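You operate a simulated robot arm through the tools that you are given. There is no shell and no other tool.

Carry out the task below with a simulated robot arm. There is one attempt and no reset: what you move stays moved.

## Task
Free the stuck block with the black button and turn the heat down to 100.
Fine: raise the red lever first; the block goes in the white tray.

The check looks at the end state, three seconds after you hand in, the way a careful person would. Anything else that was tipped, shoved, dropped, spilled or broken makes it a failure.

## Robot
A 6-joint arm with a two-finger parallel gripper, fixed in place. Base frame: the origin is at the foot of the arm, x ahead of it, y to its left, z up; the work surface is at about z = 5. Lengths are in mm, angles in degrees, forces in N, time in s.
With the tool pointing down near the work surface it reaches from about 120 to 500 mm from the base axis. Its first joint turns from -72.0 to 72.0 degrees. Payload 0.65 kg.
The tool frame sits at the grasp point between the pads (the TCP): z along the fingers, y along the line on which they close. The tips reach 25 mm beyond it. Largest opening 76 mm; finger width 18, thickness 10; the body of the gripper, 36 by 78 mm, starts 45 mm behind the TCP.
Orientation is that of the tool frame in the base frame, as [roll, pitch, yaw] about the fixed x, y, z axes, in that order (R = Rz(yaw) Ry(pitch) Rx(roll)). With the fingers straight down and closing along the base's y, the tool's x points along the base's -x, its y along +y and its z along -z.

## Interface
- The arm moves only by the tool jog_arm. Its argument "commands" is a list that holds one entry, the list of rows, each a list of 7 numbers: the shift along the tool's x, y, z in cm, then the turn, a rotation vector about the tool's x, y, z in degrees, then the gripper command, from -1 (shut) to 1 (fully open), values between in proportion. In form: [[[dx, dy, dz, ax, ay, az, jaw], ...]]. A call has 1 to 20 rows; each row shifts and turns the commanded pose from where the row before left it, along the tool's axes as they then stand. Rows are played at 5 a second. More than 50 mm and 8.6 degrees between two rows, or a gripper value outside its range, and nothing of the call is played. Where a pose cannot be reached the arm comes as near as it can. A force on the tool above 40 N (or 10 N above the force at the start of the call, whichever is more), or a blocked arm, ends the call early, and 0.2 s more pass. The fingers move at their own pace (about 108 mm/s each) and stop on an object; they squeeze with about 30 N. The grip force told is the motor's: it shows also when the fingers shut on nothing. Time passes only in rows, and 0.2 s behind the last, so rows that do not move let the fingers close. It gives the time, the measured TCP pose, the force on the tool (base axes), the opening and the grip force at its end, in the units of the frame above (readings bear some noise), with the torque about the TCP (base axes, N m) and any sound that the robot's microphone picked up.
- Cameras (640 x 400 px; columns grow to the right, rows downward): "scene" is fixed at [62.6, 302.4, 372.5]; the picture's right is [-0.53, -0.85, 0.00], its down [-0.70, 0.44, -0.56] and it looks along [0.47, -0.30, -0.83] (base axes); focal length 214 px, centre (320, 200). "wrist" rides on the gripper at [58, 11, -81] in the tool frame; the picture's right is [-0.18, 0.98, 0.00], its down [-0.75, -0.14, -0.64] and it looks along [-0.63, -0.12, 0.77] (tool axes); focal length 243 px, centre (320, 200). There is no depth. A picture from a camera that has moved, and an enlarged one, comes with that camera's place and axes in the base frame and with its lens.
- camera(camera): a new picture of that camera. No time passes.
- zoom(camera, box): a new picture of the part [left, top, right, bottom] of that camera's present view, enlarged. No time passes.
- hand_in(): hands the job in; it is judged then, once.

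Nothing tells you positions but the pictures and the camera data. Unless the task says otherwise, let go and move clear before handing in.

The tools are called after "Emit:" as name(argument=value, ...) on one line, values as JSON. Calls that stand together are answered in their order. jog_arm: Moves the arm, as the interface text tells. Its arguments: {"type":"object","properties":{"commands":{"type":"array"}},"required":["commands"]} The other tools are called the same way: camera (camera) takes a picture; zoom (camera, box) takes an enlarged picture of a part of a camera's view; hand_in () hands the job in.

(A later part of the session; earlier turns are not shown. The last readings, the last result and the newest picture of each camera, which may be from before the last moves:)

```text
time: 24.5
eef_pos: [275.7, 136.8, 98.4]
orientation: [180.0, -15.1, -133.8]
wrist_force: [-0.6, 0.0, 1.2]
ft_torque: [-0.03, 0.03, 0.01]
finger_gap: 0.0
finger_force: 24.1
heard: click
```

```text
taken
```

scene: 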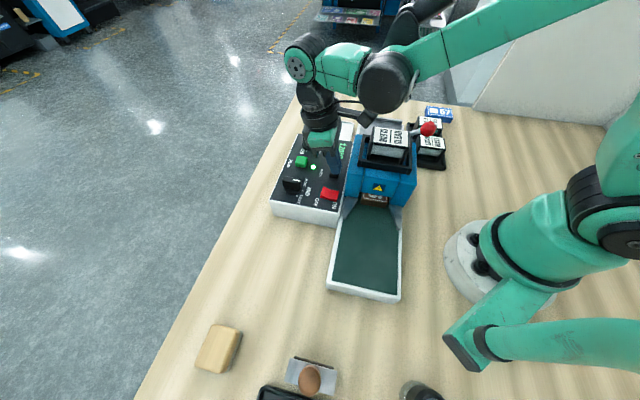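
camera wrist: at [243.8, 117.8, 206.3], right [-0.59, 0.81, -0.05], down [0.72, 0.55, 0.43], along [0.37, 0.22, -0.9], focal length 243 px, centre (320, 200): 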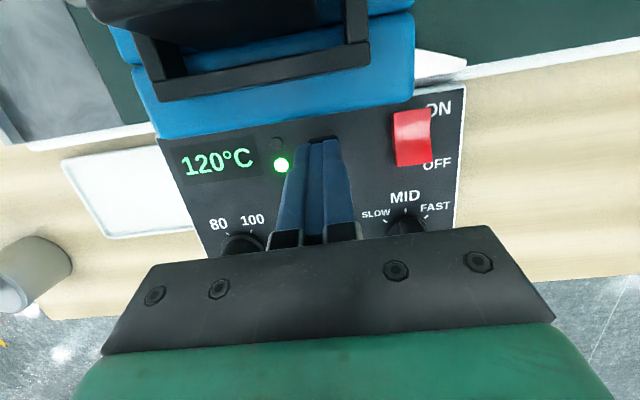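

Emit:
zoom(camera="scene", box=[270, 110, 430, 230])

Emit:
jog_arm(commands=[[[0, 0, 0, 0, 0, 0, -1], [0, 0, 0, 0, 0, 0, -1], [0, 0, 0, 0, 0, 0, -1]]])

Emit:
zoom(camera="scene", box=[270, 110, 430, 230])

```text
3.33 times, centred on (350, 170) of scene
camera zoom: at [62.6, 302.4, 372.5], right [-0.53, -0.85, 0.0], down [-0.7, 0.44, -0.56], along [0.47, -0.3, -0.83], focal length 715 px, centre (220, 300)
```

zoom: 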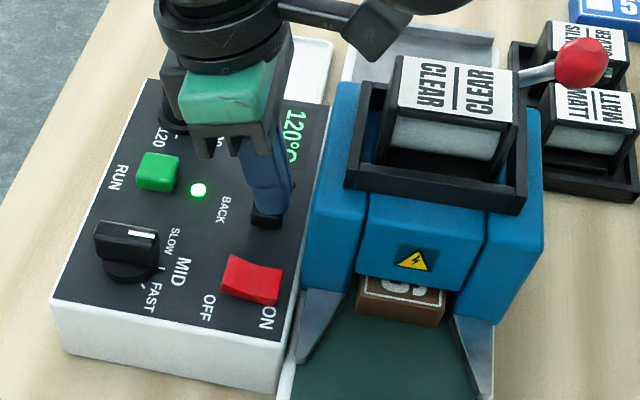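

```text
time: 25.3
eef_pos: [275.9, 137.6, 97.1]
orientation: [179.9, -14.9, -133.8]
wrist_force: [-0.7, 0.8, 0.7]
ft_torque: [0.05, 0.01, 0.01]
finger_gap: 0.0
finger_force: 23.3
```

```text
3.33 times, centred on (350, 170) of scene
camera zoom: at [62.6, 302.4, 372.5], right [-0.53, -0.85, 0.0], down [-0.7, 0.44, -0.56], along [0.47, -0.3, -0.83], focal length 715 px, centre (220, 300)
```

zoom: 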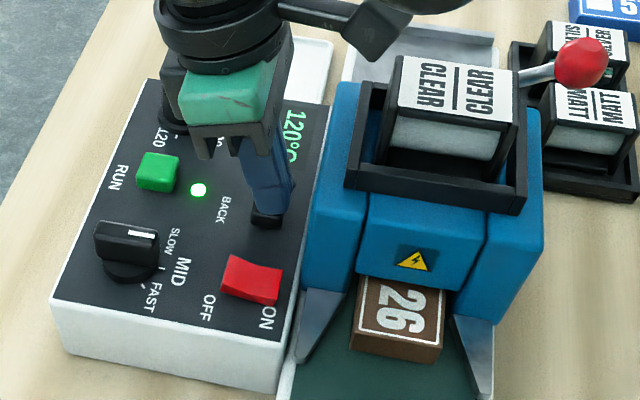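

The block, marked 26, is backing out toward the near belt while the button is held. I'll hold a bit longer.

Emit:
jog_arm(commands=[[[0, 0, 0, 0, 0, 0, -1], [0, 0, 0, 0, 0, 0, -1], [0, 0, 0, 0, 0, 0, -1], [0, 0, 0, 0, 0, 0, -1], [0, 0, 0, 0, 0, 0, -1], [0, 0, 0, 0, 0, 0, -1]]])

Emit:
zoom(camera="scene", box=[270, 110, 430, 300])

```text
time: 26.7
eef_pos: [275.1, 137.6, 97.1]
orientation: [180.0, -15.1, -133.8]
wrist_force: [0.3, 0.9, 1.1]
ft_torque: [0.0, 0.0, 0.01]
finger_gap: 0.0
finger_force: 23.5
```

```text
2.11 times, centred on (350, 205) of scene
camera zoom: at [62.6, 302.4, 372.5], right [-0.53, -0.85, 0.0], down [-0.7, 0.44, -0.56], along [0.47, -0.3, -0.83], focal length 452 px, centre (257, 190)
```

zoom: 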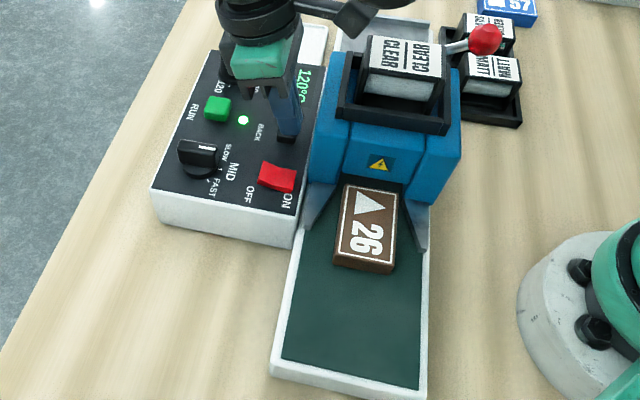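

Emit:
jog_arm(commands=[[[0, 0, 0, 0, 0, 0, -1], [0, 0, 0, 0, 0, 0, -1], [0, 0, 0, 0, 0, 0, -1], [0.104, 0, -0.386, 0, 0, 0, -1], [0.26, 0, -0.97, 0, 0, 0, -1], [0, 0, 0, 0, 0, 0, -1]]])

Emit:
zoom(camera="scene", box=[270, 110, 430, 300])

```text
time: 28.1
eef_pos: [275.3, 138.2, 112.1]
orientation: [180.0, -15.0, -133.8]
wrist_force: [0.5, -1.1, -0.6]
ft_torque: [0.02, 0.01, -0.01]
finger_gap: 0.3
finger_force: 23.9
```

```text
2.11 times, centred on (350, 205) of scene
camera zoom: at [62.6, 302.5, 372.5], right [-0.53, -0.85, 0.0], down [-0.7, 0.44, -0.56], along [0.47, -0.3, -0.83], focal length 452 px, centre (257, 190)
```

zoom: 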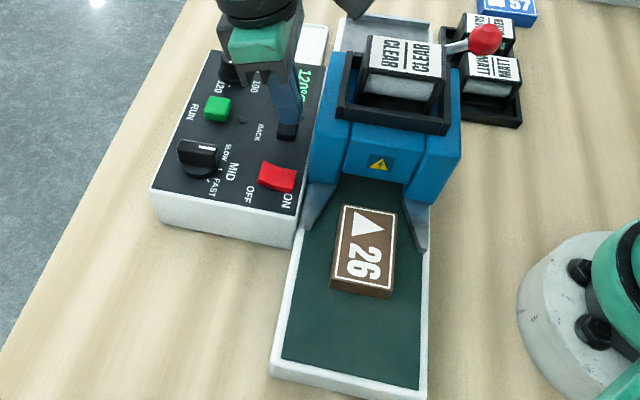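

The block is out and stationary on the belt, and the belt light is off. I'll rise, straighten the tool and rotate it so the fingers close across the block's width.

Emit:
jog_arm(commands=[[[0.712, 0, -2.656, 0, 0, 0, -1], [0.712, 0, -2.656, 0, 0, 0, -1], [0.712, 0, -2.656, 0, 0, 0, -1], [0.712, 0, -2.656, 0, 0, 0, -1], [0, 0, 0, 0, -7.5, 0, 0], [0, 0, 0, 0, -7.5, 0, 0.5], [0, 0, 0, 0, 0, 8.2, 0.9], [0, 0, 0, 0, 0, 8.2, 0.9], [0, 0, 0, 0, 0, 8.2, 0.9], [0, 0, 0, 0, 0, 8.2, 0.9], [0, 0, 0, 0, 0, 8.2, 0.9], [0, 0, 0, 0, 0, 8.2, 0.9], [0, 0, 0, 0, 0, 8.2, 0.9], [0, 0, 0, 0, 0, 8.2, 0.9], [0, 0, 0, 0, 0, 8.2, 0.9], [0, 0, 0, 0, 0, 8.2, 0.9], [0, 0, 0, 0, 0, 8.0, 0.9], [0, 0, 0, 0, 0, 0, 0.9]]])

Emit:
camera(camera="wrist")

Emit:
camera(camera="scene")

```text
time: 31.9
eef_pos: [275.2, 138.7, 221.9]
orientation: [180.0, 0.0, 136.0]
wrist_force: [0.3, 0.2, -0.4]
ft_torque: [-0.03, -0.01, 0.0]
finger_gap: 72.3
finger_force: 0.0
```

```text
taken
camera wrist: at [241.3, 186.5, 302.0], right [0.81, 0.58, 0.0], down [0.44, -0.62, 0.64], along [0.37, -0.52, -0.77], focal length 243 px, centre (320, 200)
```

wrist: 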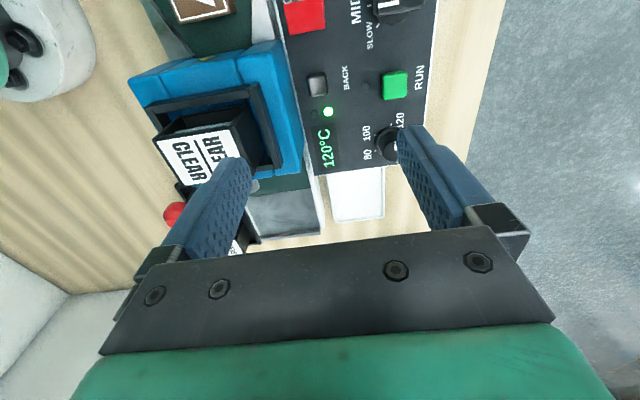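

```text
taken
```

scene: 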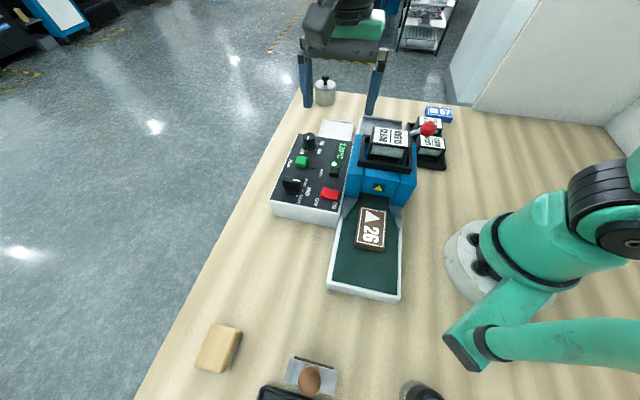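

Emit:
jog_arm(commands=[[[2.14, -2.07, 0, 0, 0, 0, 0.9], [2.14, -2.07, 0, 0, 0, 0, 0.9], [2.14, -2.07, 0, 0, 0, 0, 0.9], [2.14, -2.07, 0, 0, 0, 0, 0.9], [0, 0, 2.5, 0, 0, 0, 0.9], [0, 0, 0, 0, 0, 0, 0.9]]])

Emit:
camera(camera="wrist")

Emit:
zoom(camera="scene", box=[310, 170, 440, 310])

```text
time: 33.3
eef_pos: [156.7, 136.7, 197.5]
orientation: [179.9, -0.1, 136.2]
wrist_force: [0.1, 0.7, -0.1]
ft_torque: [0.0, 0.0, 0.0]
finger_gap: 72.0
finger_force: 0.0
```

```text
taken
camera wrist: at [122.7, 184.9, 277.9], right [0.81, 0.58, 0.0], down [0.45, -0.62, 0.64], along [0.37, -0.52, -0.77], focal length 243 px, centre (320, 200)
```

wrist: 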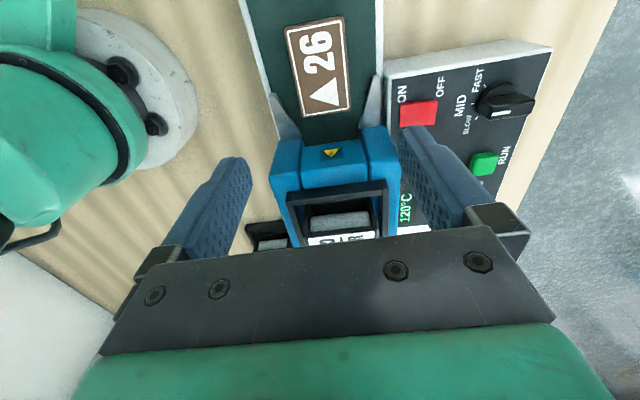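

```text
2.86 times, centred on (375, 240) of scene
camera zoom: at [62.6, 302.4, 372.5], right [-0.53, -0.85, 0.0], down [-0.7, 0.44, -0.56], along [0.47, -0.3, -0.83], focal length 613 px, centre (163, 86)
```

zoom: 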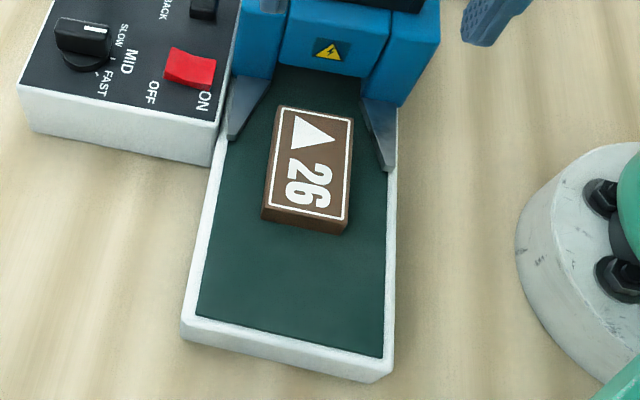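

I need the block's height more precisely, so I'll back the camera off for a second viewpoint.

Emit:
jog_arm(commands=[[[3.0, 0, 0, 0, 0, 0, 0.9], [3.0, 0, 0, 0, 0, 0, 0.9], [0, 0, 0, 0, 0, 0, 0.9]]])

Emit:
camera(camera="wrist")

Emit:
zoom(camera="wrist", box=[240, 20, 400, 180])

```text
time: 34.1
eef_pos: [112.4, 178.6, 198.1]
orientation: [180.0, -0.1, 136.2]
wrist_force: [-0.1, 0.6, -0.1]
ft_torque: [0.01, 0.0, -0.04]
finger_gap: 72.3
finger_force: 0.3
```

```text
taken
camera wrist: at [77.7, 226.2, 278.1], right [0.81, 0.58, 0.0], down [0.45, -0.62, 0.64], along [0.37, -0.52, -0.77], focal length 243 px, centre (320, 200)
```

wrist: 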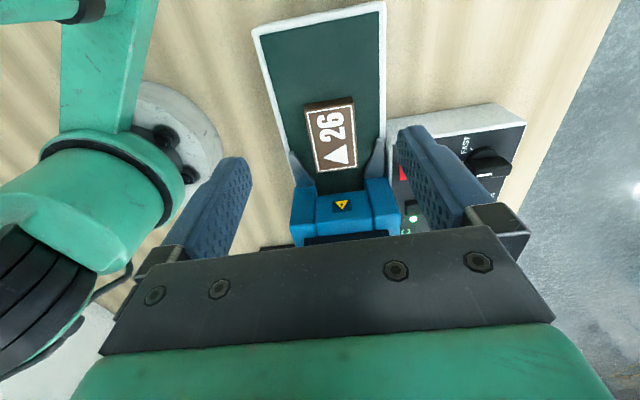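

```text
2.50 times, centred on (320, 100) of wrist
camera zoom: at [77.7, 226.2, 278.1], right [0.81, 0.58, 0.0], down [0.45, -0.62, 0.64], along [0.37, -0.52, -0.77], focal length 606 px, centre (320, 450)
```

zoom: 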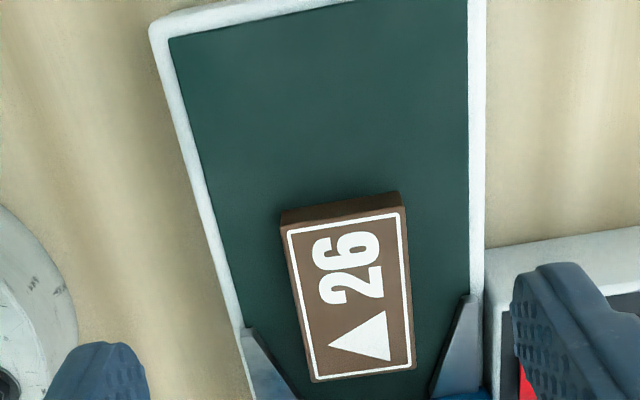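

Emit:
jog_arm(commands=[[[-1.67, 0.1, 2.2, 0, 0, 0, 0.9], [-1.67, 0.1, 2.2, 0, 0, 0, 0.9], [-1.67, 0.1, 2.2, 0, 0, 0, 0.9], [0, 0, 0, 0, 0, 0, 0.9]]])

Emit:
camera(camera="wrist")

Emit:
zoom(camera="scene", box=[310, 130, 470, 310])

```text
time: 35.1
eef_pos: [151.0, 147.3, 130.2]
orientation: [-180.0, 0.0, 136.3]
wrist_force: [0.0, -0.2, 0.6]
ft_torque: [0.01, 0.01, 0.02]
finger_gap: 72.4
finger_force: 0.1
```

```text
taken
camera wrist: at [116.0, 194.6, 209.7], right [0.81, 0.58, 0.0], down [0.45, -0.62, 0.64], along [0.37, -0.52, -0.77], focal length 243 px, centre (320, 200)
```

wrist: 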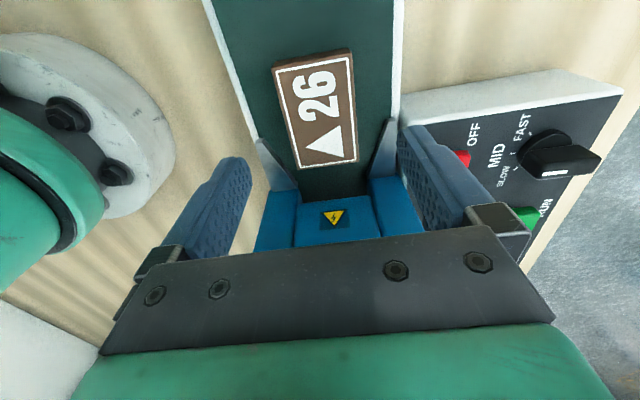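

```text
2.22 times, centred on (390, 220) of scene
camera zoom: at [62.6, 302.4, 372.5], right [-0.53, -0.85, 0.0], down [-0.7, 0.44, -0.56], along [0.47, -0.3, -0.83], focal length 477 px, centre (164, 156)
```

zoom: 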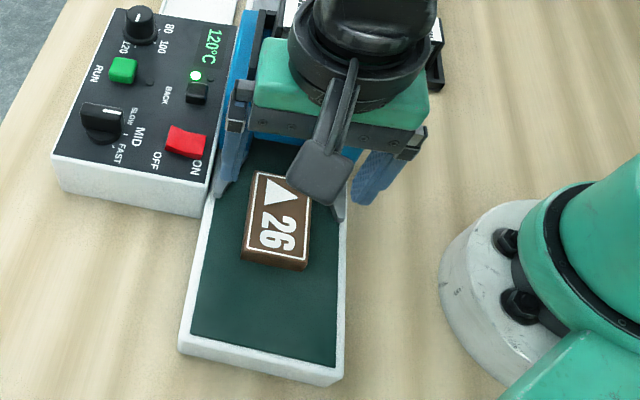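

Emit:
zoom(camera="wrist", box=[230, 30, 430, 230])

Emit:
zoom(camera="scene", box=[340, 170, 410, 250])

```text
2.00 times, centred on (330, 130) of wrist
camera zoom: at [116.0, 194.6, 209.7], right [0.81, 0.58, 0.0], down [0.45, -0.62, 0.64], along [0.37, -0.52, -0.77], focal length 485 px, centre (300, 340)
```

zoom: 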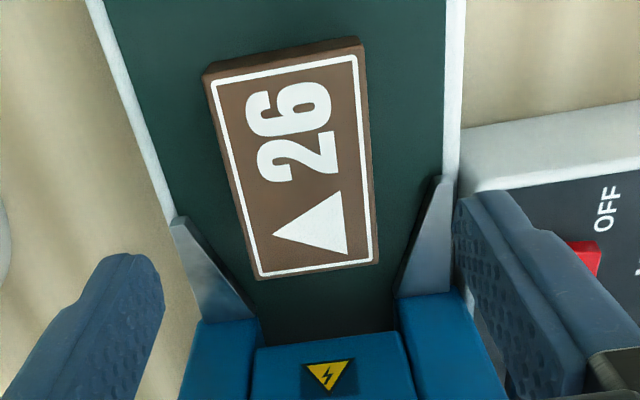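

```text
5.00 times, centred on (375, 210) of scene
camera zoom: at [62.6, 302.4, 372.5], right [-0.53, -0.85, 0.0], down [-0.7, 0.44, -0.56], along [0.47, -0.3, -0.83], focal length 1072 px, centre (45, 150)
```

zoom: 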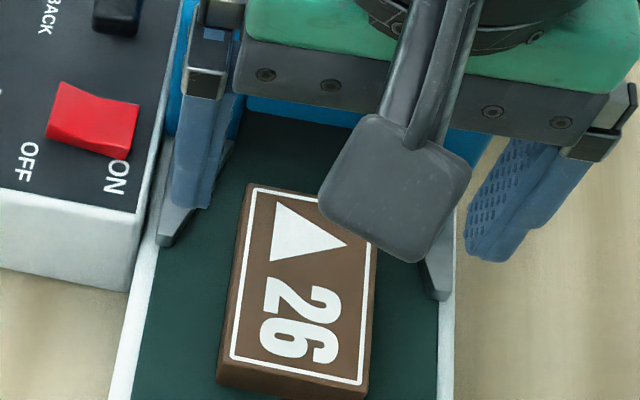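

The block measures about 42 × 64 mm, with its centre near (151, 146) and its top at z≈57. Guide wings flank its far half, so I'll grip slightly toward the near end, lowering in stages.

Emit:
jog_arm(commands=[[[0.47, -0.05, 0.5, 0, 0, 0, 0.53], [0.47, -0.05, 0.5, 0, 0, 0, 0.53], [0, 0, 1.5, 0, 0, 0, 0.53], [0, 0, 1.5, 0, 0, 0, 0.53], [0, 0, 0.8, 0, 0, 0, 0.53], [0, 0, 0, 0, 0, 0, 0.53]]])

Emit:
camera(camera="wrist")

Emit:
zoom(camera="scene", box=[330, 170, 420, 270])

```text
time: 36.5
eef_pos: [144.0, 152.4, 83.5]
orientation: [179.9, 0.1, 136.1]
wrist_force: [0.4, -0.3, -1.2]
ft_torque: [-0.01, -0.01, -0.02]
finger_gap: 58.0
finger_force: 0.1
```

```text
taken
camera wrist: at [110.3, 201.3, 162.6], right [0.81, 0.58, 0.0], down [0.45, -0.62, 0.64], along [0.37, -0.52, -0.77], focal length 243 px, centre (320, 200)
```

wrist: 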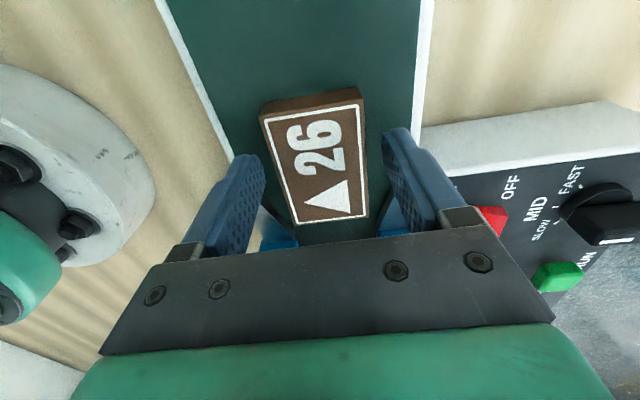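

```text
4.00 times, centred on (375, 220) of scene
camera zoom: at [62.6, 302.4, 372.5], right [-0.53, -0.85, 0.0], down [-0.7, 0.44, -0.56], along [0.47, -0.3, -0.83], focal length 858 px, centre (100, 120)
```

zoom: 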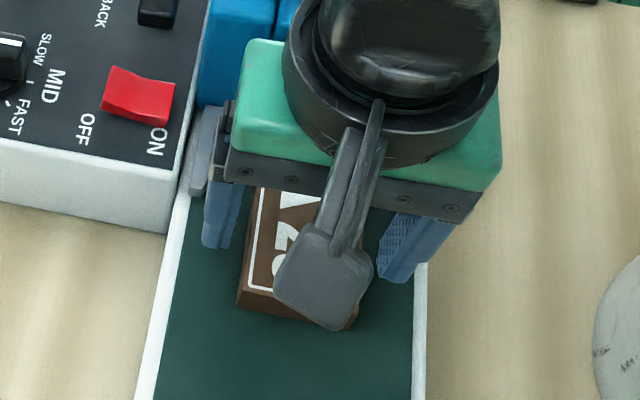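

Emit:
jog_arm(commands=[[[0, 0, 0.4, 0, 0, 0, 0.53], [0, 0, 0.4, 0, 0, 0, 0.53], [0, 0, 0.3, 0, 0, 0, 0.53], [0, 0, 0, 0, 0, 0, 0.53]]])

Emit:
camera(camera="wrist")

Emit:
zoom(camera="scene", box=[330, 170, 420, 270])

```text
time: 37.5
eef_pos: [143.7, 154.1, 72.4]
orientation: [179.9, -0.1, 136.2]
wrist_force: [0.8, 0.2, 0.0]
ft_torque: [0.04, 0.0, 0.0]
finger_gap: 58.2
finger_force: 0.1
```

```text
taken
camera wrist: at [109.7, 201.1, 151.6], right [0.81, 0.58, 0.0], down [0.45, -0.62, 0.64], along [0.37, -0.52, -0.77], focal length 243 px, centre (320, 200)
```

wrist: 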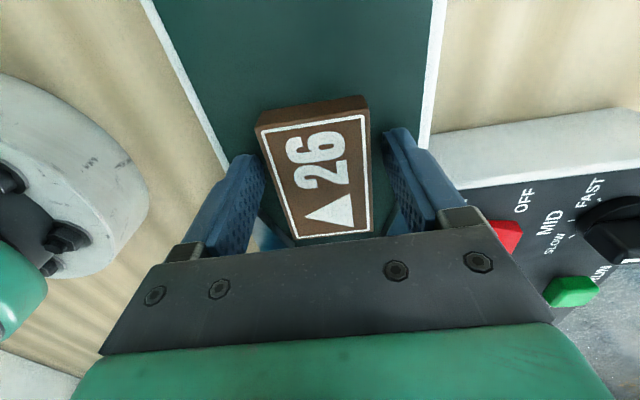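

```text
4.00 times, centred on (375, 220) of scene
camera zoom: at [62.6, 302.4, 372.5], right [-0.53, -0.85, 0.0], down [-0.7, 0.44, -0.56], along [0.47, -0.3, -0.83], focal length 858 px, centre (100, 120)
```

zoom: 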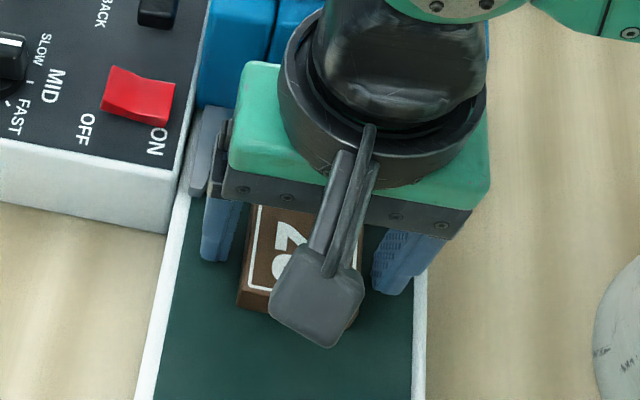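

Emit:
jog_arm(commands=[[[0, 0, 0.2, 0, 0, 0, 0.53], [0, 0, 0.2, 0, 0, 0, 0.53], [0, 0, 0, 0, 0, 0, 0.53]]])

Emit:
zoom(camera="wrist", box=[200, 80, 460, 260])

```text
time: 38.1
eef_pos: [143.6, 152.9, 69.4]
orientation: [179.9, 0.0, 136.2]
wrist_force: [-3.3, -2.1, 22.5]
ft_torque: [0.37, -0.34, 0.07]
finger_gap: 57.9
finger_force: 0.0
stopped in row 2: the force on the tool passed its limit at 76 N (the readings are from after the stop); the commanded pose is now the measured one
```

```text
2.22 times, centred on (330, 170) of wrist
camera zoom: at [109.3, 200.8, 149.4], right [0.81, 0.58, 0.0], down [0.45, -0.62, 0.64], along [0.37, -0.52, -0.77], focal length 539 px, centre (298, 267)
```

zoom: 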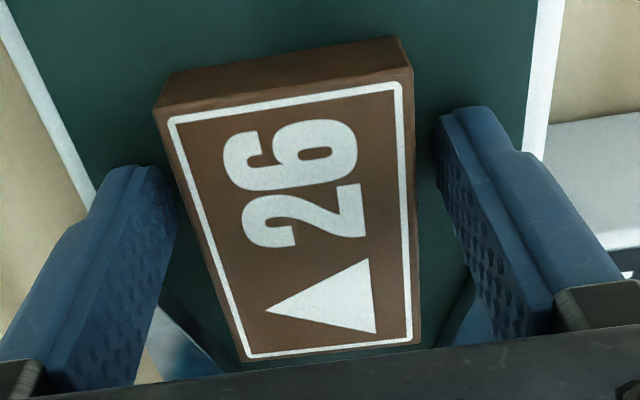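

The fingertips touched the belt, so its surface is at z≈44. I'll lift about 3 mm and close on the block.

Emit:
jog_arm(commands=[[[0, 0, -0.3, 0, 0, 0, 0.53], [0, 0, 0, 0, 0, 0, 0.53], [0, 0, 0, 0, 0, 0, 0.2], [0, 0, 0, 0, 0, 0, -0.2], [0, 0, 0, 0, 0, 0, -1], [0, 0, 0, 0, 0, 0, -1], [0, 0, 0, 0, 0, 0, -1]]])

Emit:
camera(camera="wrist")

```text
time: 39.7
eef_pos: [143.1, 152.4, 73.4]
orientation: [179.9, 0.0, 136.2]
wrist_force: [0.0, -0.6, -0.1]
ft_torque: [-0.01, -0.04, -0.02]
finger_gap: 44.1
finger_force: 30.0
```

```text
taken
camera wrist: at [109.3, 200.2, 152.3], right [0.81, 0.58, 0.0], down [0.45, -0.62, 0.64], along [0.37, -0.52, -0.77], focal length 243 px, centre (320, 200)
```

wrist: 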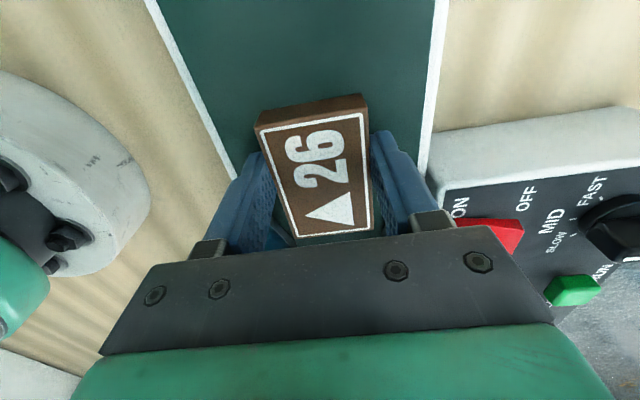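

Emit:
jog_arm(commands=[[[0, 0, -1.0, 0, 0, 0, -1], [0, 0, -2.0, 0, 0, 0, -1], [0, 0, -3.0, 0, 0, 0, -1], [0, 0, -3.0, 0, 0, 0, -1], [0, 0, -3.0, 0, 0, 0, -1], [0, 0, -3.0, 0, 0, 0, -1], [0, 0, 0, 0, 0, 0, -1]]])

Emit:
camera(camera="wrist")

Emit:
camera(camera="scene")

```text
time: 41.3
eef_pos: [145.4, 152.0, 223.7]
orientation: [-180.0, 0.0, 136.2]
wrist_force: [0.4, 0.1, -0.6]
ft_torque: [0.01, 0.0, -0.01]
finger_gap: 43.7
finger_force: 29.8
```

```text
taken
camera wrist: at [110.9, 201.0, 303.4], right [0.81, 0.58, 0.0], down [0.45, -0.62, 0.64], along [0.37, -0.52, -0.77], focal length 243 px, centre (320, 200)
```

wrist: 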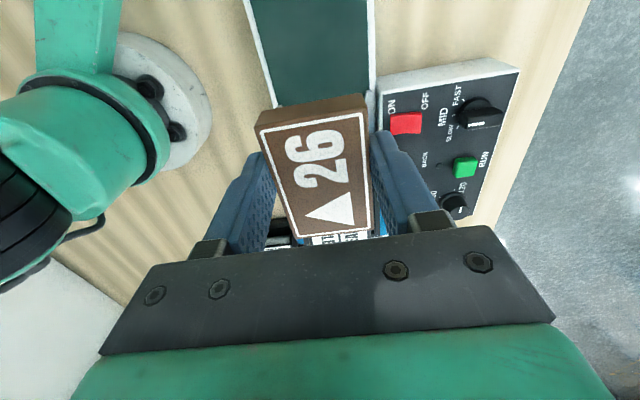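

```text
taken
```

scene: 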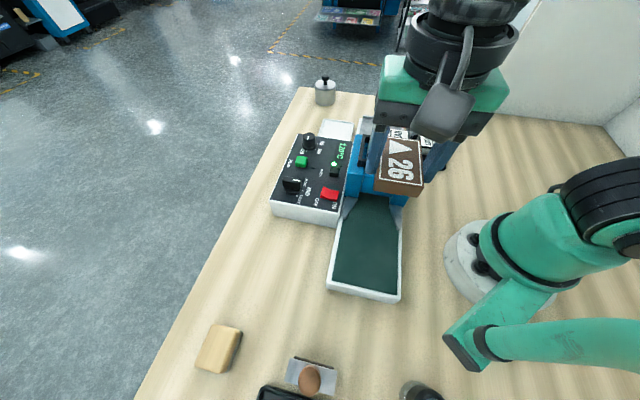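

The block is held securely. I'll carry it high over the machine to above the white tray.

Emit:
jog_arm(commands=[[[-2.0, 0.7, 0, 0, 0, 0, -1], [-2.9, 1.06, 0, 0, 0, 0, -1], [-2.9, 1.06, 0, 0, 0, 0, -1], [-2.9, 1.06, 0, 0, 0, 0, -1], [-2.9, 1.06, 0, 0, 0, 0, -1], [-2.9, 1.06, 0, 0, 0, 0, -1], [-2.9, 1.06, 0, 0, 0, 0, -1], [-2.9, 1.06, 0, 0, 0, 0, -1], [-2.9, 1.06, 0, 0, 0, 0, -1], [-2.55, 1.01, 0, 0, 0, 0, -1], [0, 0, 0, 0, 0, 0, -1]]])

Emit:
camera(camera="wrist")

Emit:
camera(camera="scene")

```text
time: 43.7
eef_pos: [413.4, 35.5, 222.2]
orientation: [180.0, 0.0, 136.2]
wrist_force: [-0.5, 0.2, 0.2]
ft_torque: [-0.02, 0.03, 0.0]
finger_gap: 43.7
finger_force: 30.1
```

```text
taken
camera wrist: at [380.7, 82.0, 302.1], right [0.81, 0.58, 0.0], down [0.45, -0.62, 0.64], along [0.37, -0.52, -0.77], focal length 243 px, centre (320, 200)
```

wrist: 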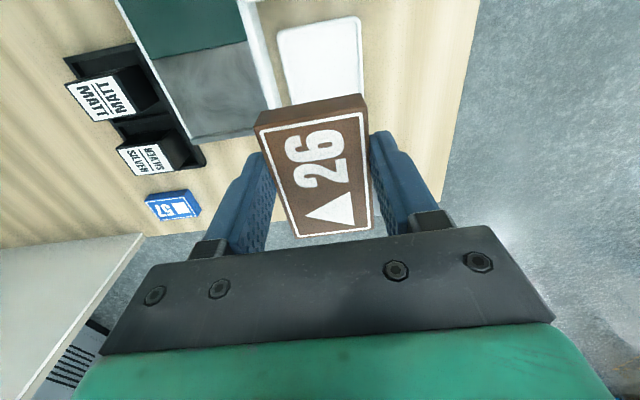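

```text
taken
```

scene: 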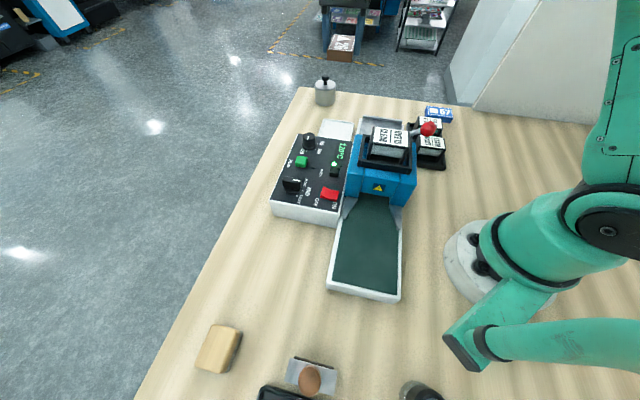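

Emit:
jog_arm(commands=[[[-0.2, 0.1, 3.0, 0, 0, 0, -1], [-0.2, 0.1, 3.0, 0, 0, 0, -1], [-0.2, 0.02, 3.0, 0, 0, 0, -1], [0, 0, 2.5, 0, 0, 0, -1], [0, 0, 0, 0, 0, 0, -1]]])

Emit:
camera(camera="wrist")

Emit:
zoom(camera="scene", box=[280, 60, 440, 180])

```text
time: 44.9
eef_pos: [416.2, 29.6, 107.3]
orientation: [180.0, 0.0, 136.2]
wrist_force: [1.1, -0.9, -0.6]
ft_torque: [-0.01, 0.0, 0.01]
finger_gap: 44.0
finger_force: 30.3
```

```text
taken
camera wrist: at [383.1, 77.5, 187.0], right [0.81, 0.58, 0.0], down [0.45, -0.62, 0.64], along [0.37, -0.52, -0.77], focal length 243 px, centre (320, 200)
```

wrist: 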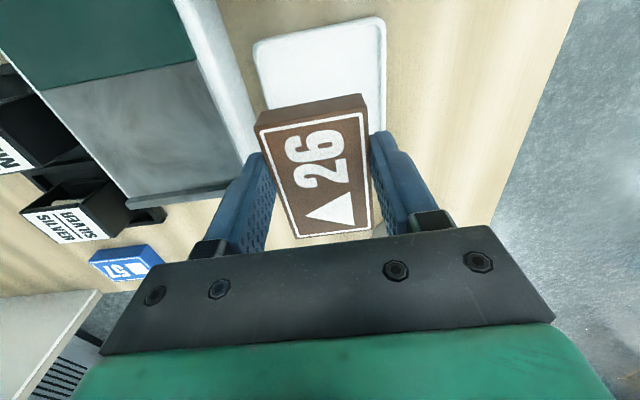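

```text
3.33 times, centred on (360, 120) of scene
camera zoom: at [62.6, 302.4, 372.5], right [-0.53, -0.85, 0.0], down [-0.7, 0.44, -0.56], along [0.47, -0.3, -0.83], focal length 715 px, centre (187, 467)
```

zoom: 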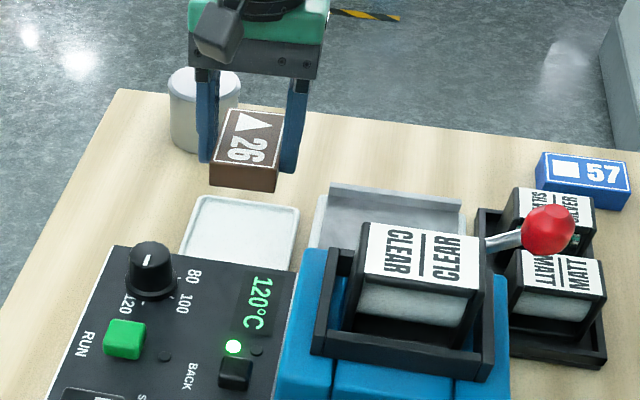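

Emit:
jog_arm(commands=[[[-0.05, 0.23, 1.5, 0, 0, 0, -1], [-0.05, 0.22, 1.5, 0, 0, 0, -1], [0, 0, 1.5, 0, 0, 0, -1], [0, 0, 1.2, 0, 0, 0, -1], [0, 0, 0, 0, 0, 0, -1]]])

Emit:
camera(camera="wrist")

Emit:
zoom(camera="scene", box=[290, 80, 390, 155])

```text
time: 46.1
eef_pos: [422.9, 34.7, 51.5]
orientation: [-180.0, 0.0, 136.3]
wrist_force: [0.0, 0.3, -0.9]
ft_torque: [0.02, -0.01, 0.01]
finger_gap: 43.9
finger_force: 29.7
```

```text
taken
camera wrist: at [388.5, 81.4, 130.3], right [0.81, 0.58, 0.0], down [0.45, -0.62, 0.64], along [0.37, -0.52, -0.77], focal length 243 px, centre (320, 200)
```

wrist: 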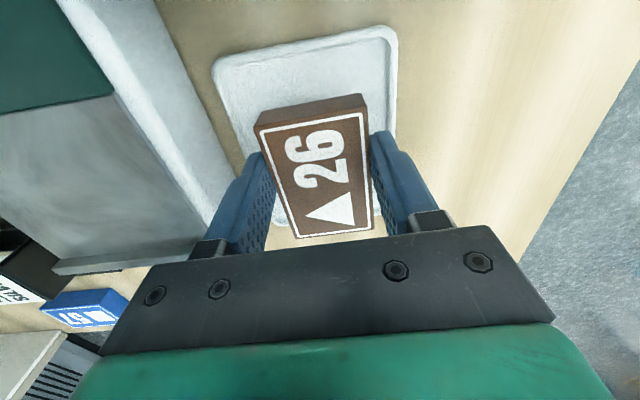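

```text
5.33 times, centred on (340, 118) of scene
camera zoom: at [62.6, 302.5, 372.5], right [-0.53, -0.85, 0.0], down [-0.7, 0.44, -0.56], along [0.47, -0.3, -0.83], focal length 1144 px, centre (213, 640)
```

zoom: 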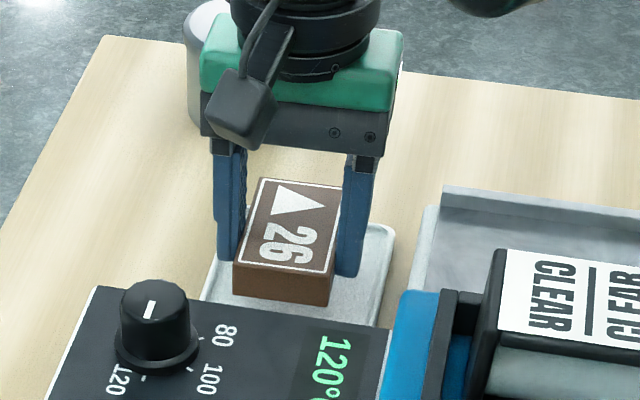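

Emit:
zoom(camera="wrist", box=[190, 10, 430, 240])

```text
1.74 times, centred on (310, 125) of wrist
camera zoom: at [388.5, 81.4, 130.3], right [0.81, 0.58, 0.0], down [0.45, -0.62, 0.64], along [0.37, -0.52, -0.77], focal length 422 px, centre (337, 330)
```

zoom: 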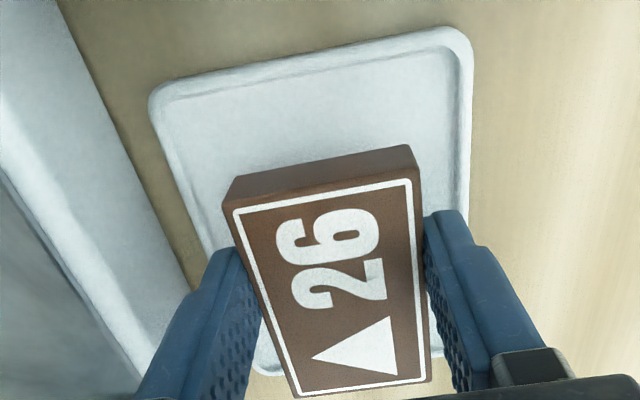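

Emit:
jog_arm(commands=[[[0, -0.15, 0.4, 0, 0, 0, -1], [0, -0.15, 0.4, 0, 0, 0, -1], [0, 0, 0.3, 0, 0, 0, -1], [0, 0, 0, 0, 0, 0, -1]]])

Emit:
zoom(camera="wrist", box=[190, 10, 430, 240])

Emit:
zoom(camera="scene", box=[290, 80, 390, 155])

```text
time: 47.1
eef_pos: [420.8, 31.3, 40.4]
orientation: [-180.0, 0.0, 136.3]
wrist_force: [-0.4, -0.2, -0.2]
ft_torque: [0.02, -0.01, 0.0]
finger_gap: 44.0
finger_force: 30.1
```

```text
1.74 times, centred on (310, 125) of wrist
camera zoom: at [387.5, 79.5, 119.6], right [0.81, 0.58, 0.0], down [0.45, -0.62, 0.64], along [0.37, -0.52, -0.77], focal length 422 px, centre (337, 330)
```

zoom: 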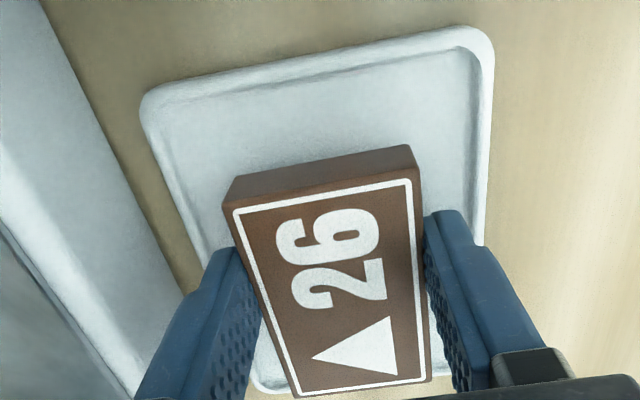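

```text
5.33 times, centred on (340, 118) of scene
camera zoom: at [62.6, 302.5, 372.5], right [-0.53, -0.85, 0.0], down [-0.7, 0.44, -0.56], along [0.47, -0.3, -0.83], focal length 1144 px, centre (213, 640)
```

zoom: 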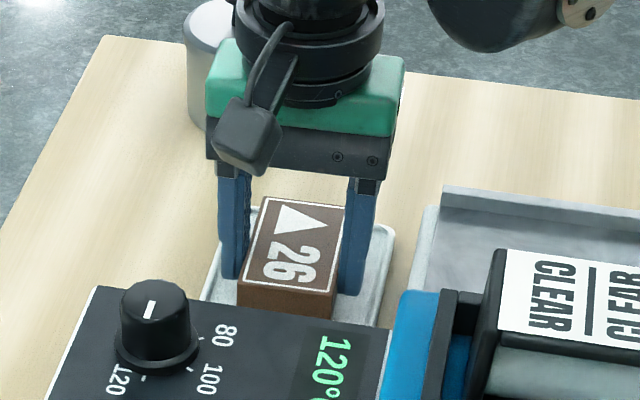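

Emit:
jog_arm(commands=[[[0, 0, 0.08, 0, 0, 0, -1], [0, 0, 0.08, 0, 0, 0, -1], [0, 0, 0, 0, 0, 0, -1]]])

Emit:
jog_arm(commands=[[[0, 0, 0.07, 0, 0, 0, -1], [0, 0, 0, 0, 0, 0, -1]]])

```text
time: 47.9
eef_pos: [422.8, 31.7, 38.2]
orientation: [-180.0, 0.0, 136.2]
wrist_force: [0.3, 0.5, -0.3]
ft_torque: [0.03, -0.01, 0.02]
finger_gap: 43.9
finger_force: 30.1
```

```text
time: 48.5
eef_pos: [421.5, 32.3, 35.7]
orientation: [179.9, 0.0, 136.1]
wrist_force: [0.1, -0.5, -0.2]
ft_torque: [0.0, 0.0, -0.04]
finger_gap: 44.1
finger_force: 30.2
```

Emit:
jog_arm(commands=[[[0, 0, 0.07, 0, 0, 0, -1], [0, 0, 0, 0, 0, 0, -1]]])

Emit:
jog_arm(commands=[[[0, 0, 0.07, 0, 0, 0, -1], [0, 0, 0, 0, 0, 0, -1]]])

Emit:
zoom(camera="wrist", box=[190, 10, 430, 240])

```text
time: 49.1
eef_pos: [420.7, 33.6, 35.7]
orientation: [180.0, 0.0, 136.2]
wrist_force: [-0.4, 0.3, 0.1]
ft_torque: [0.01, 0.02, -0.01]
finger_gap: 43.8
finger_force: 30.3
```

```text
time: 49.7
eef_pos: [421.4, 30.9, 36.8]
orientation: [-179.9, 0.0, 136.1]
wrist_force: [0.7, 0.5, -1.4]
ft_torque: [0.0, -0.02, -0.01]
finger_gap: 44.0
finger_force: 30.0
```

```text
1.74 times, centred on (310, 125) of wrist
camera zoom: at [387.3, 79.8, 115.8], right [0.81, 0.58, 0.0], down [0.45, -0.62, 0.64], along [0.37, -0.52, -0.77], focal length 422 px, centre (337, 330)
```

zoom: 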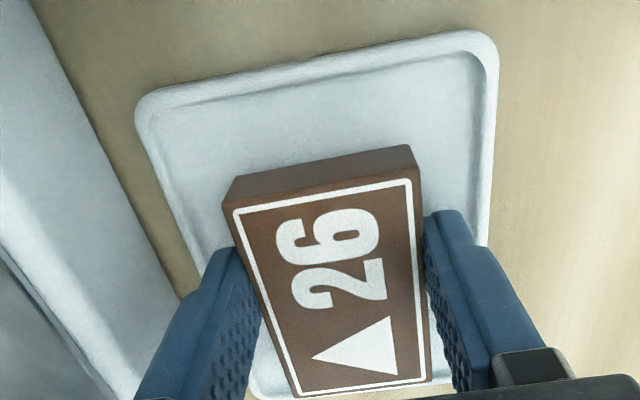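

Emit:
jog_arm(commands=[[[0, 0, 0.07, 0, 0, 0, -1], [0, 0, 0, 0, 0, 0, -1]]])

Emit:
jog_arm(commands=[[[0, 0, 0.07, 0, 0, 0, -1], [0, 0, 0, 0, 0, 0, -1]]])

```text
time: 50.3
eef_pos: [420.8, 32.3, 35.4]
orientation: [-179.9, 0.0, 136.2]
wrist_force: [0.3, -0.3, -1.7]
ft_torque: [0.0, 0.0, 0.0]
finger_gap: 43.7
finger_force: 30.6
```

```text
time: 50.9
eef_pos: [422.0, 32.4, 35.1]
orientation: [-180.0, 0.0, 136.2]
wrist_force: [0.6, -0.1, -0.1]
ft_torque: [-0.02, 0.02, 0.0]
finger_gap: 43.8
finger_force: 30.5
```

Emit:
jog_arm(commands=[[[0, 0, 0.07, 0, 0, 0, -1], [0, 0, 0, 0, 0, 0, -1]]])

Emit:
zoom(camera="scene", box=[310, 100, 370, 145])

Emit:
zoom(camera="wrist", box=[190, 10, 430, 240])

```text
time: 51.5
eef_pos: [421.3, 33.3, 32.9]
orientation: [180.0, 0.0, 136.3]
wrist_force: [0.0, 0.0, -1.0]
ft_torque: [0.02, -0.03, 0.01]
finger_gap: 44.0
finger_force: 30.0
```

```text
8.89 times, centred on (340, 122) of scene
camera zoom: at [62.6, 302.5, 372.5], right [-0.53, -0.85, 0.0], down [-0.7, 0.44, -0.56], along [0.47, -0.3, -0.83], focal length 1906 px, centre (142, 889)
```

zoom: 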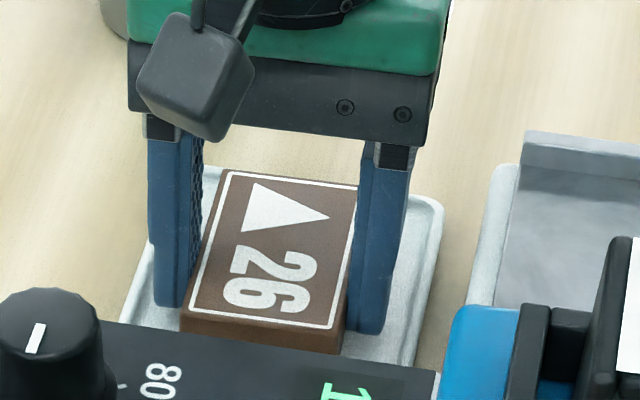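

```text
1.74 times, centred on (310, 125) of wrist
camera zoom: at [387.3, 80.2, 113.4], right [0.81, 0.58, 0.0], down [0.45, -0.62, 0.64], along [0.37, -0.52, -0.77], focal length 422 px, centre (337, 330)
```

zoom: 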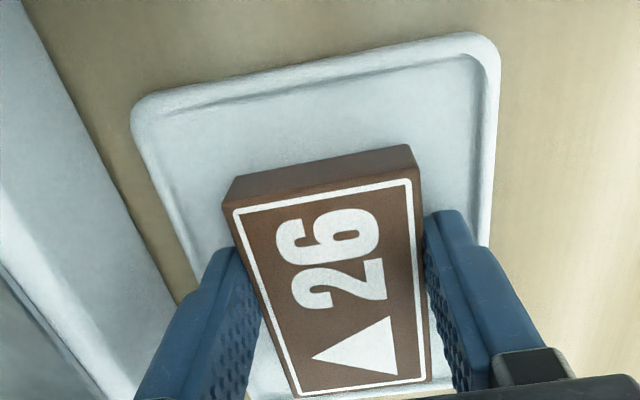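

Emit:
jog_arm(commands=[[[0, 0, 0.07, 0, 0, 0, -1], [0, 0, 0, 0, 0, 0, -1]]])

Emit:
jog_arm(commands=[[[0, 0, 0.07, 0, 0, 0, -1], [0, 0, 0, 0, 0, 0, -1]]])

```text
time: 52.1
eef_pos: [420.7, 32.4, 32.6]
orientation: [-180.0, 0.0, 136.2]
wrist_force: [0.4, -0.6, 0.9]
ft_torque: [0.02, 0.01, 0.02]
finger_gap: 43.7
finger_force: 30.5
```

```text
time: 52.7
eef_pos: [421.3, 32.6, 32.7]
orientation: [180.0, 0.1, 136.2]
wrist_force: [-1.1, 0.8, 6.8]
ft_torque: [-0.02, -0.11, 0.03]
finger_gap: 43.7
finger_force: 30.3
```

The block is resting on the tray floor, with about 7 N of contact force. I'll open just enough to release it and lift straight up.

Emit:
jog_arm(commands=[[[0, 0, 0, 0, 0, 0, 0.2], [0, 0, 0, 0, 0, 0, 0.28], [0, 0, 0, 0, 0, 0, 0.28], [0, 0, -0.5, 0, 0, 0, 0.28], [0, 0, -1.0, 0, 0, 0, 0.28], [0, 0, -2.0, 0, 0, 0, 0.28], [0, 0, -3.0, 0, 0, 0, 0.28], [0, 0, -3.0, 0, 0, 0, 0.28], [0, 0, 0, 0, 0, 0, 0.28]]])

Emit:
camera(camera="wrist")

Emit:
zoom(camera="scene", box=[280, 60, 440, 180])

```text
time: 54.7
eef_pos: [422.1, 30.9, 127.5]
orientation: [-180.0, 0.0, 136.1]
wrist_force: [-0.2, -0.4, 0.0]
ft_torque: [0.01, 0.01, 0.04]
finger_gap: 48.7
finger_force: 0.2
```

```text
taken
camera wrist: at [387.7, 79.0, 207.6], right [0.81, 0.58, 0.0], down [0.45, -0.62, 0.64], along [0.37, -0.52, -0.77], focal length 243 px, centre (320, 200)
```

wrist: 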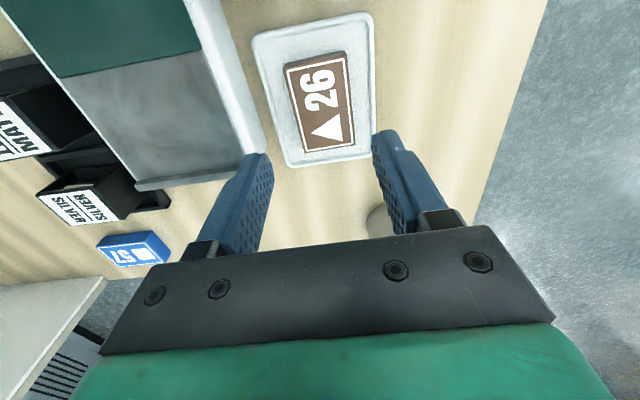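

```text
3.33 times, centred on (360, 120) of scene
camera zoom: at [62.6, 302.5, 372.5], right [-0.53, -0.85, 0.0], down [-0.7, 0.44, -0.56], along [0.47, -0.3, -0.83], focal length 715 px, centre (187, 467)
```

zoom: 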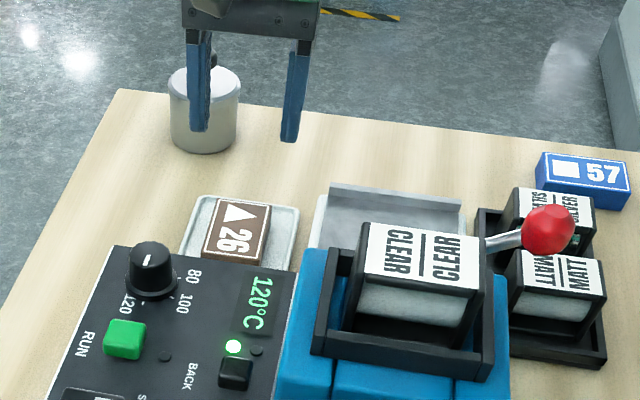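

The block sits flat in the white tray. Next is the heat dial, whose pointer is at 120; 100 is one step of about 60° counter-clockwise seen from above. I'll move above the knob to locate it.

Emit:
jog_arm(commands=[[[0, 0, -2.0, 0, 0, 0, 0.28], [2.19, 0.774, -0.5, 0, 0, 0, 0.28], [2.19, 0.774, 0, 0, 0, 0, 0.28], [2.19, 0.774, 0, 0, 0, 0, 0.28], [2.19, 0.774, 0, 0, 0, 0, 0.28], [2.19, 0.774, 0, 0, 0, 0, 0.28], [0, 0, 0, 0, 0, 0, 0.28]]])

Emit:
camera(camera="wrist")

Emit:
zoom(camera="scene", box=[260, 80, 380, 170])

```text
time: 56.3
eef_pos: [368.5, 135.0, 153.1]
orientation: [-180.0, 0.0, 136.2]
wrist_force: [-0.3, 0.1, 0.5]
ft_torque: [0.0, 0.0, 0.03]
finger_gap: 48.8
finger_force: 0.1
```

```text
taken
camera wrist: at [335.0, 183.5, 231.8], right [0.81, 0.58, 0.0], down [0.45, -0.62, 0.64], along [0.37, -0.52, -0.77], focal length 243 px, centre (320, 200)
```

wrist: 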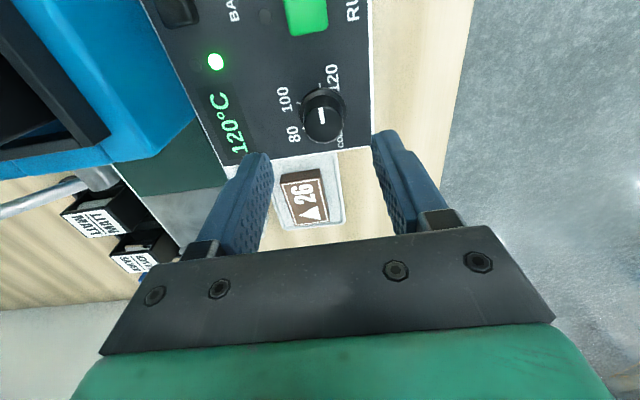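

```text
4.44 times, centred on (320, 125) of scene
camera zoom: at [62.6, 302.5, 372.5], right [-0.53, -0.85, 0.0], down [-0.7, 0.44, -0.56], along [0.47, -0.3, -0.83], focal length 953 px, centre (320, 533)
```

zoom: 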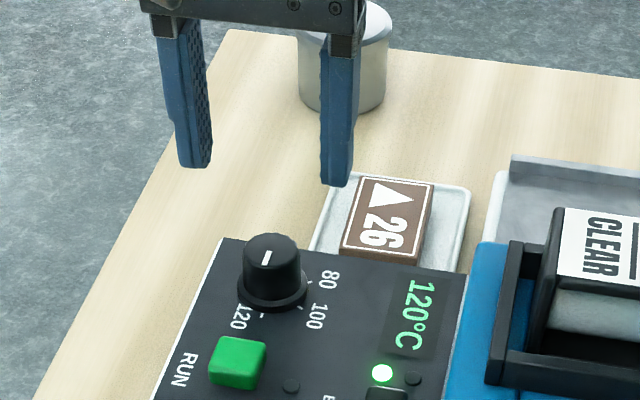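

Emit:
zoom(camera="wrist", box=[260, 50, 380, 170])

```text
3.33 times, centred on (320, 110) of wrist
camera zoom: at [335.0, 183.5, 231.8], right [0.81, 0.58, 0.0], down [0.45, -0.62, 0.64], along [0.37, -0.52, -0.77], focal length 809 px, centre (320, 500)
```

zoom: 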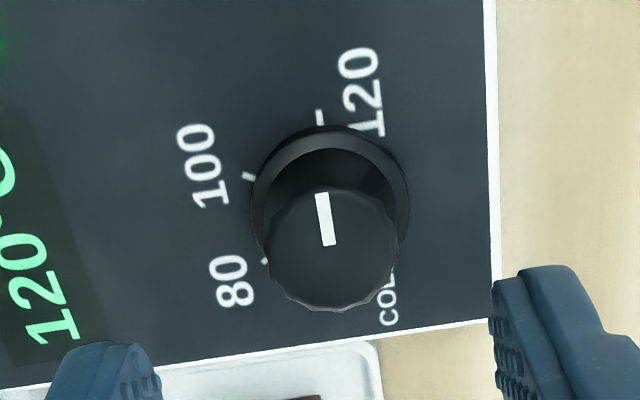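

Emit:
jog_arm(commands=[[[-0.32, 0.18, 0.5, 0, 0, 0, 0.28], [0, 0, 1.5, 0, 0, 0, 0.28], [0, 0, 1.5, 0, 0, 0, 0.28], [0, 0, 0, 0, 0, 0, 0.28]]])

Emit:
camera(camera="wrist")

Emit:
zoom(camera="scene", box=[260, 80, 380, 170])

```text
time: 57.3
eef_pos: [370.8, 134.2, 116.5]
orientation: [179.9, 0.0, 136.2]
wrist_force: [-0.6, -1.0, -0.5]
ft_torque: [-0.01, 0.05, 0.01]
finger_gap: 48.5
finger_force: 0.1
```

```text
taken
camera wrist: at [336.6, 181.7, 196.0], right [0.81, 0.58, 0.0], down [0.45, -0.62, 0.64], along [0.37, -0.52, -0.77], focal length 243 px, centre (320, 200)
```

wrist: 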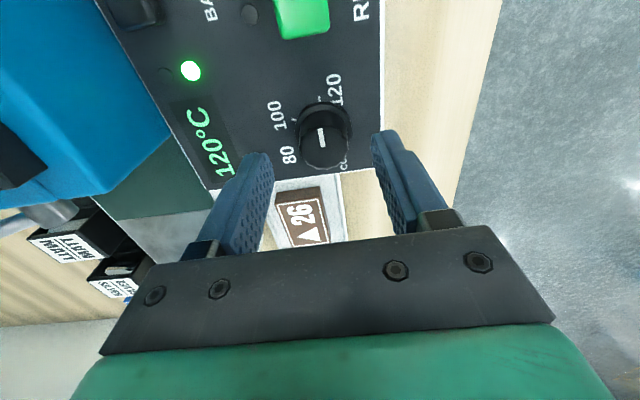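

```text
4.44 times, centred on (320, 125) of scene
camera zoom: at [62.6, 302.4, 372.5], right [-0.53, -0.85, 0.0], down [-0.7, 0.44, -0.56], along [0.47, -0.3, -0.83], focal length 953 px, centre (320, 533)
```

zoom: 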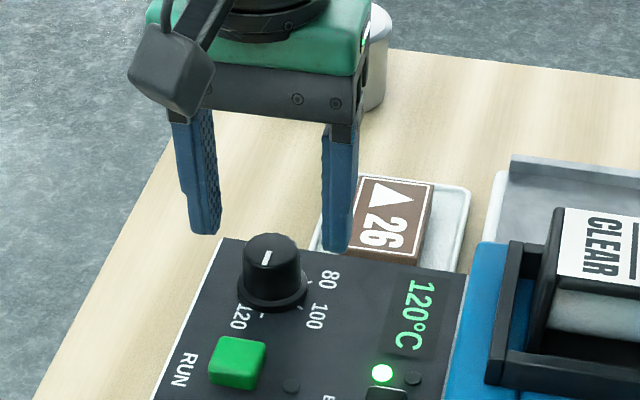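

Emit:
zoom(camera="wrist", box=[260, 70, 390, 190])

```text
3.33 times, centred on (325, 130) of wrist
camera zoom: at [336.6, 181.7, 196.0], right [0.81, 0.58, 0.0], down [0.45, -0.62, 0.64], along [0.37, -0.52, -0.77], focal length 809 px, centre (303, 433)
```

zoom: 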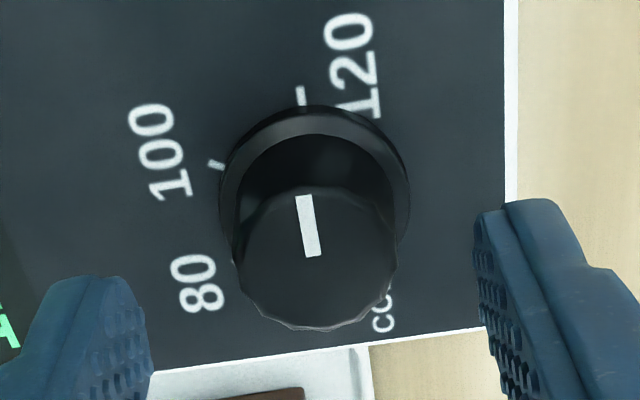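

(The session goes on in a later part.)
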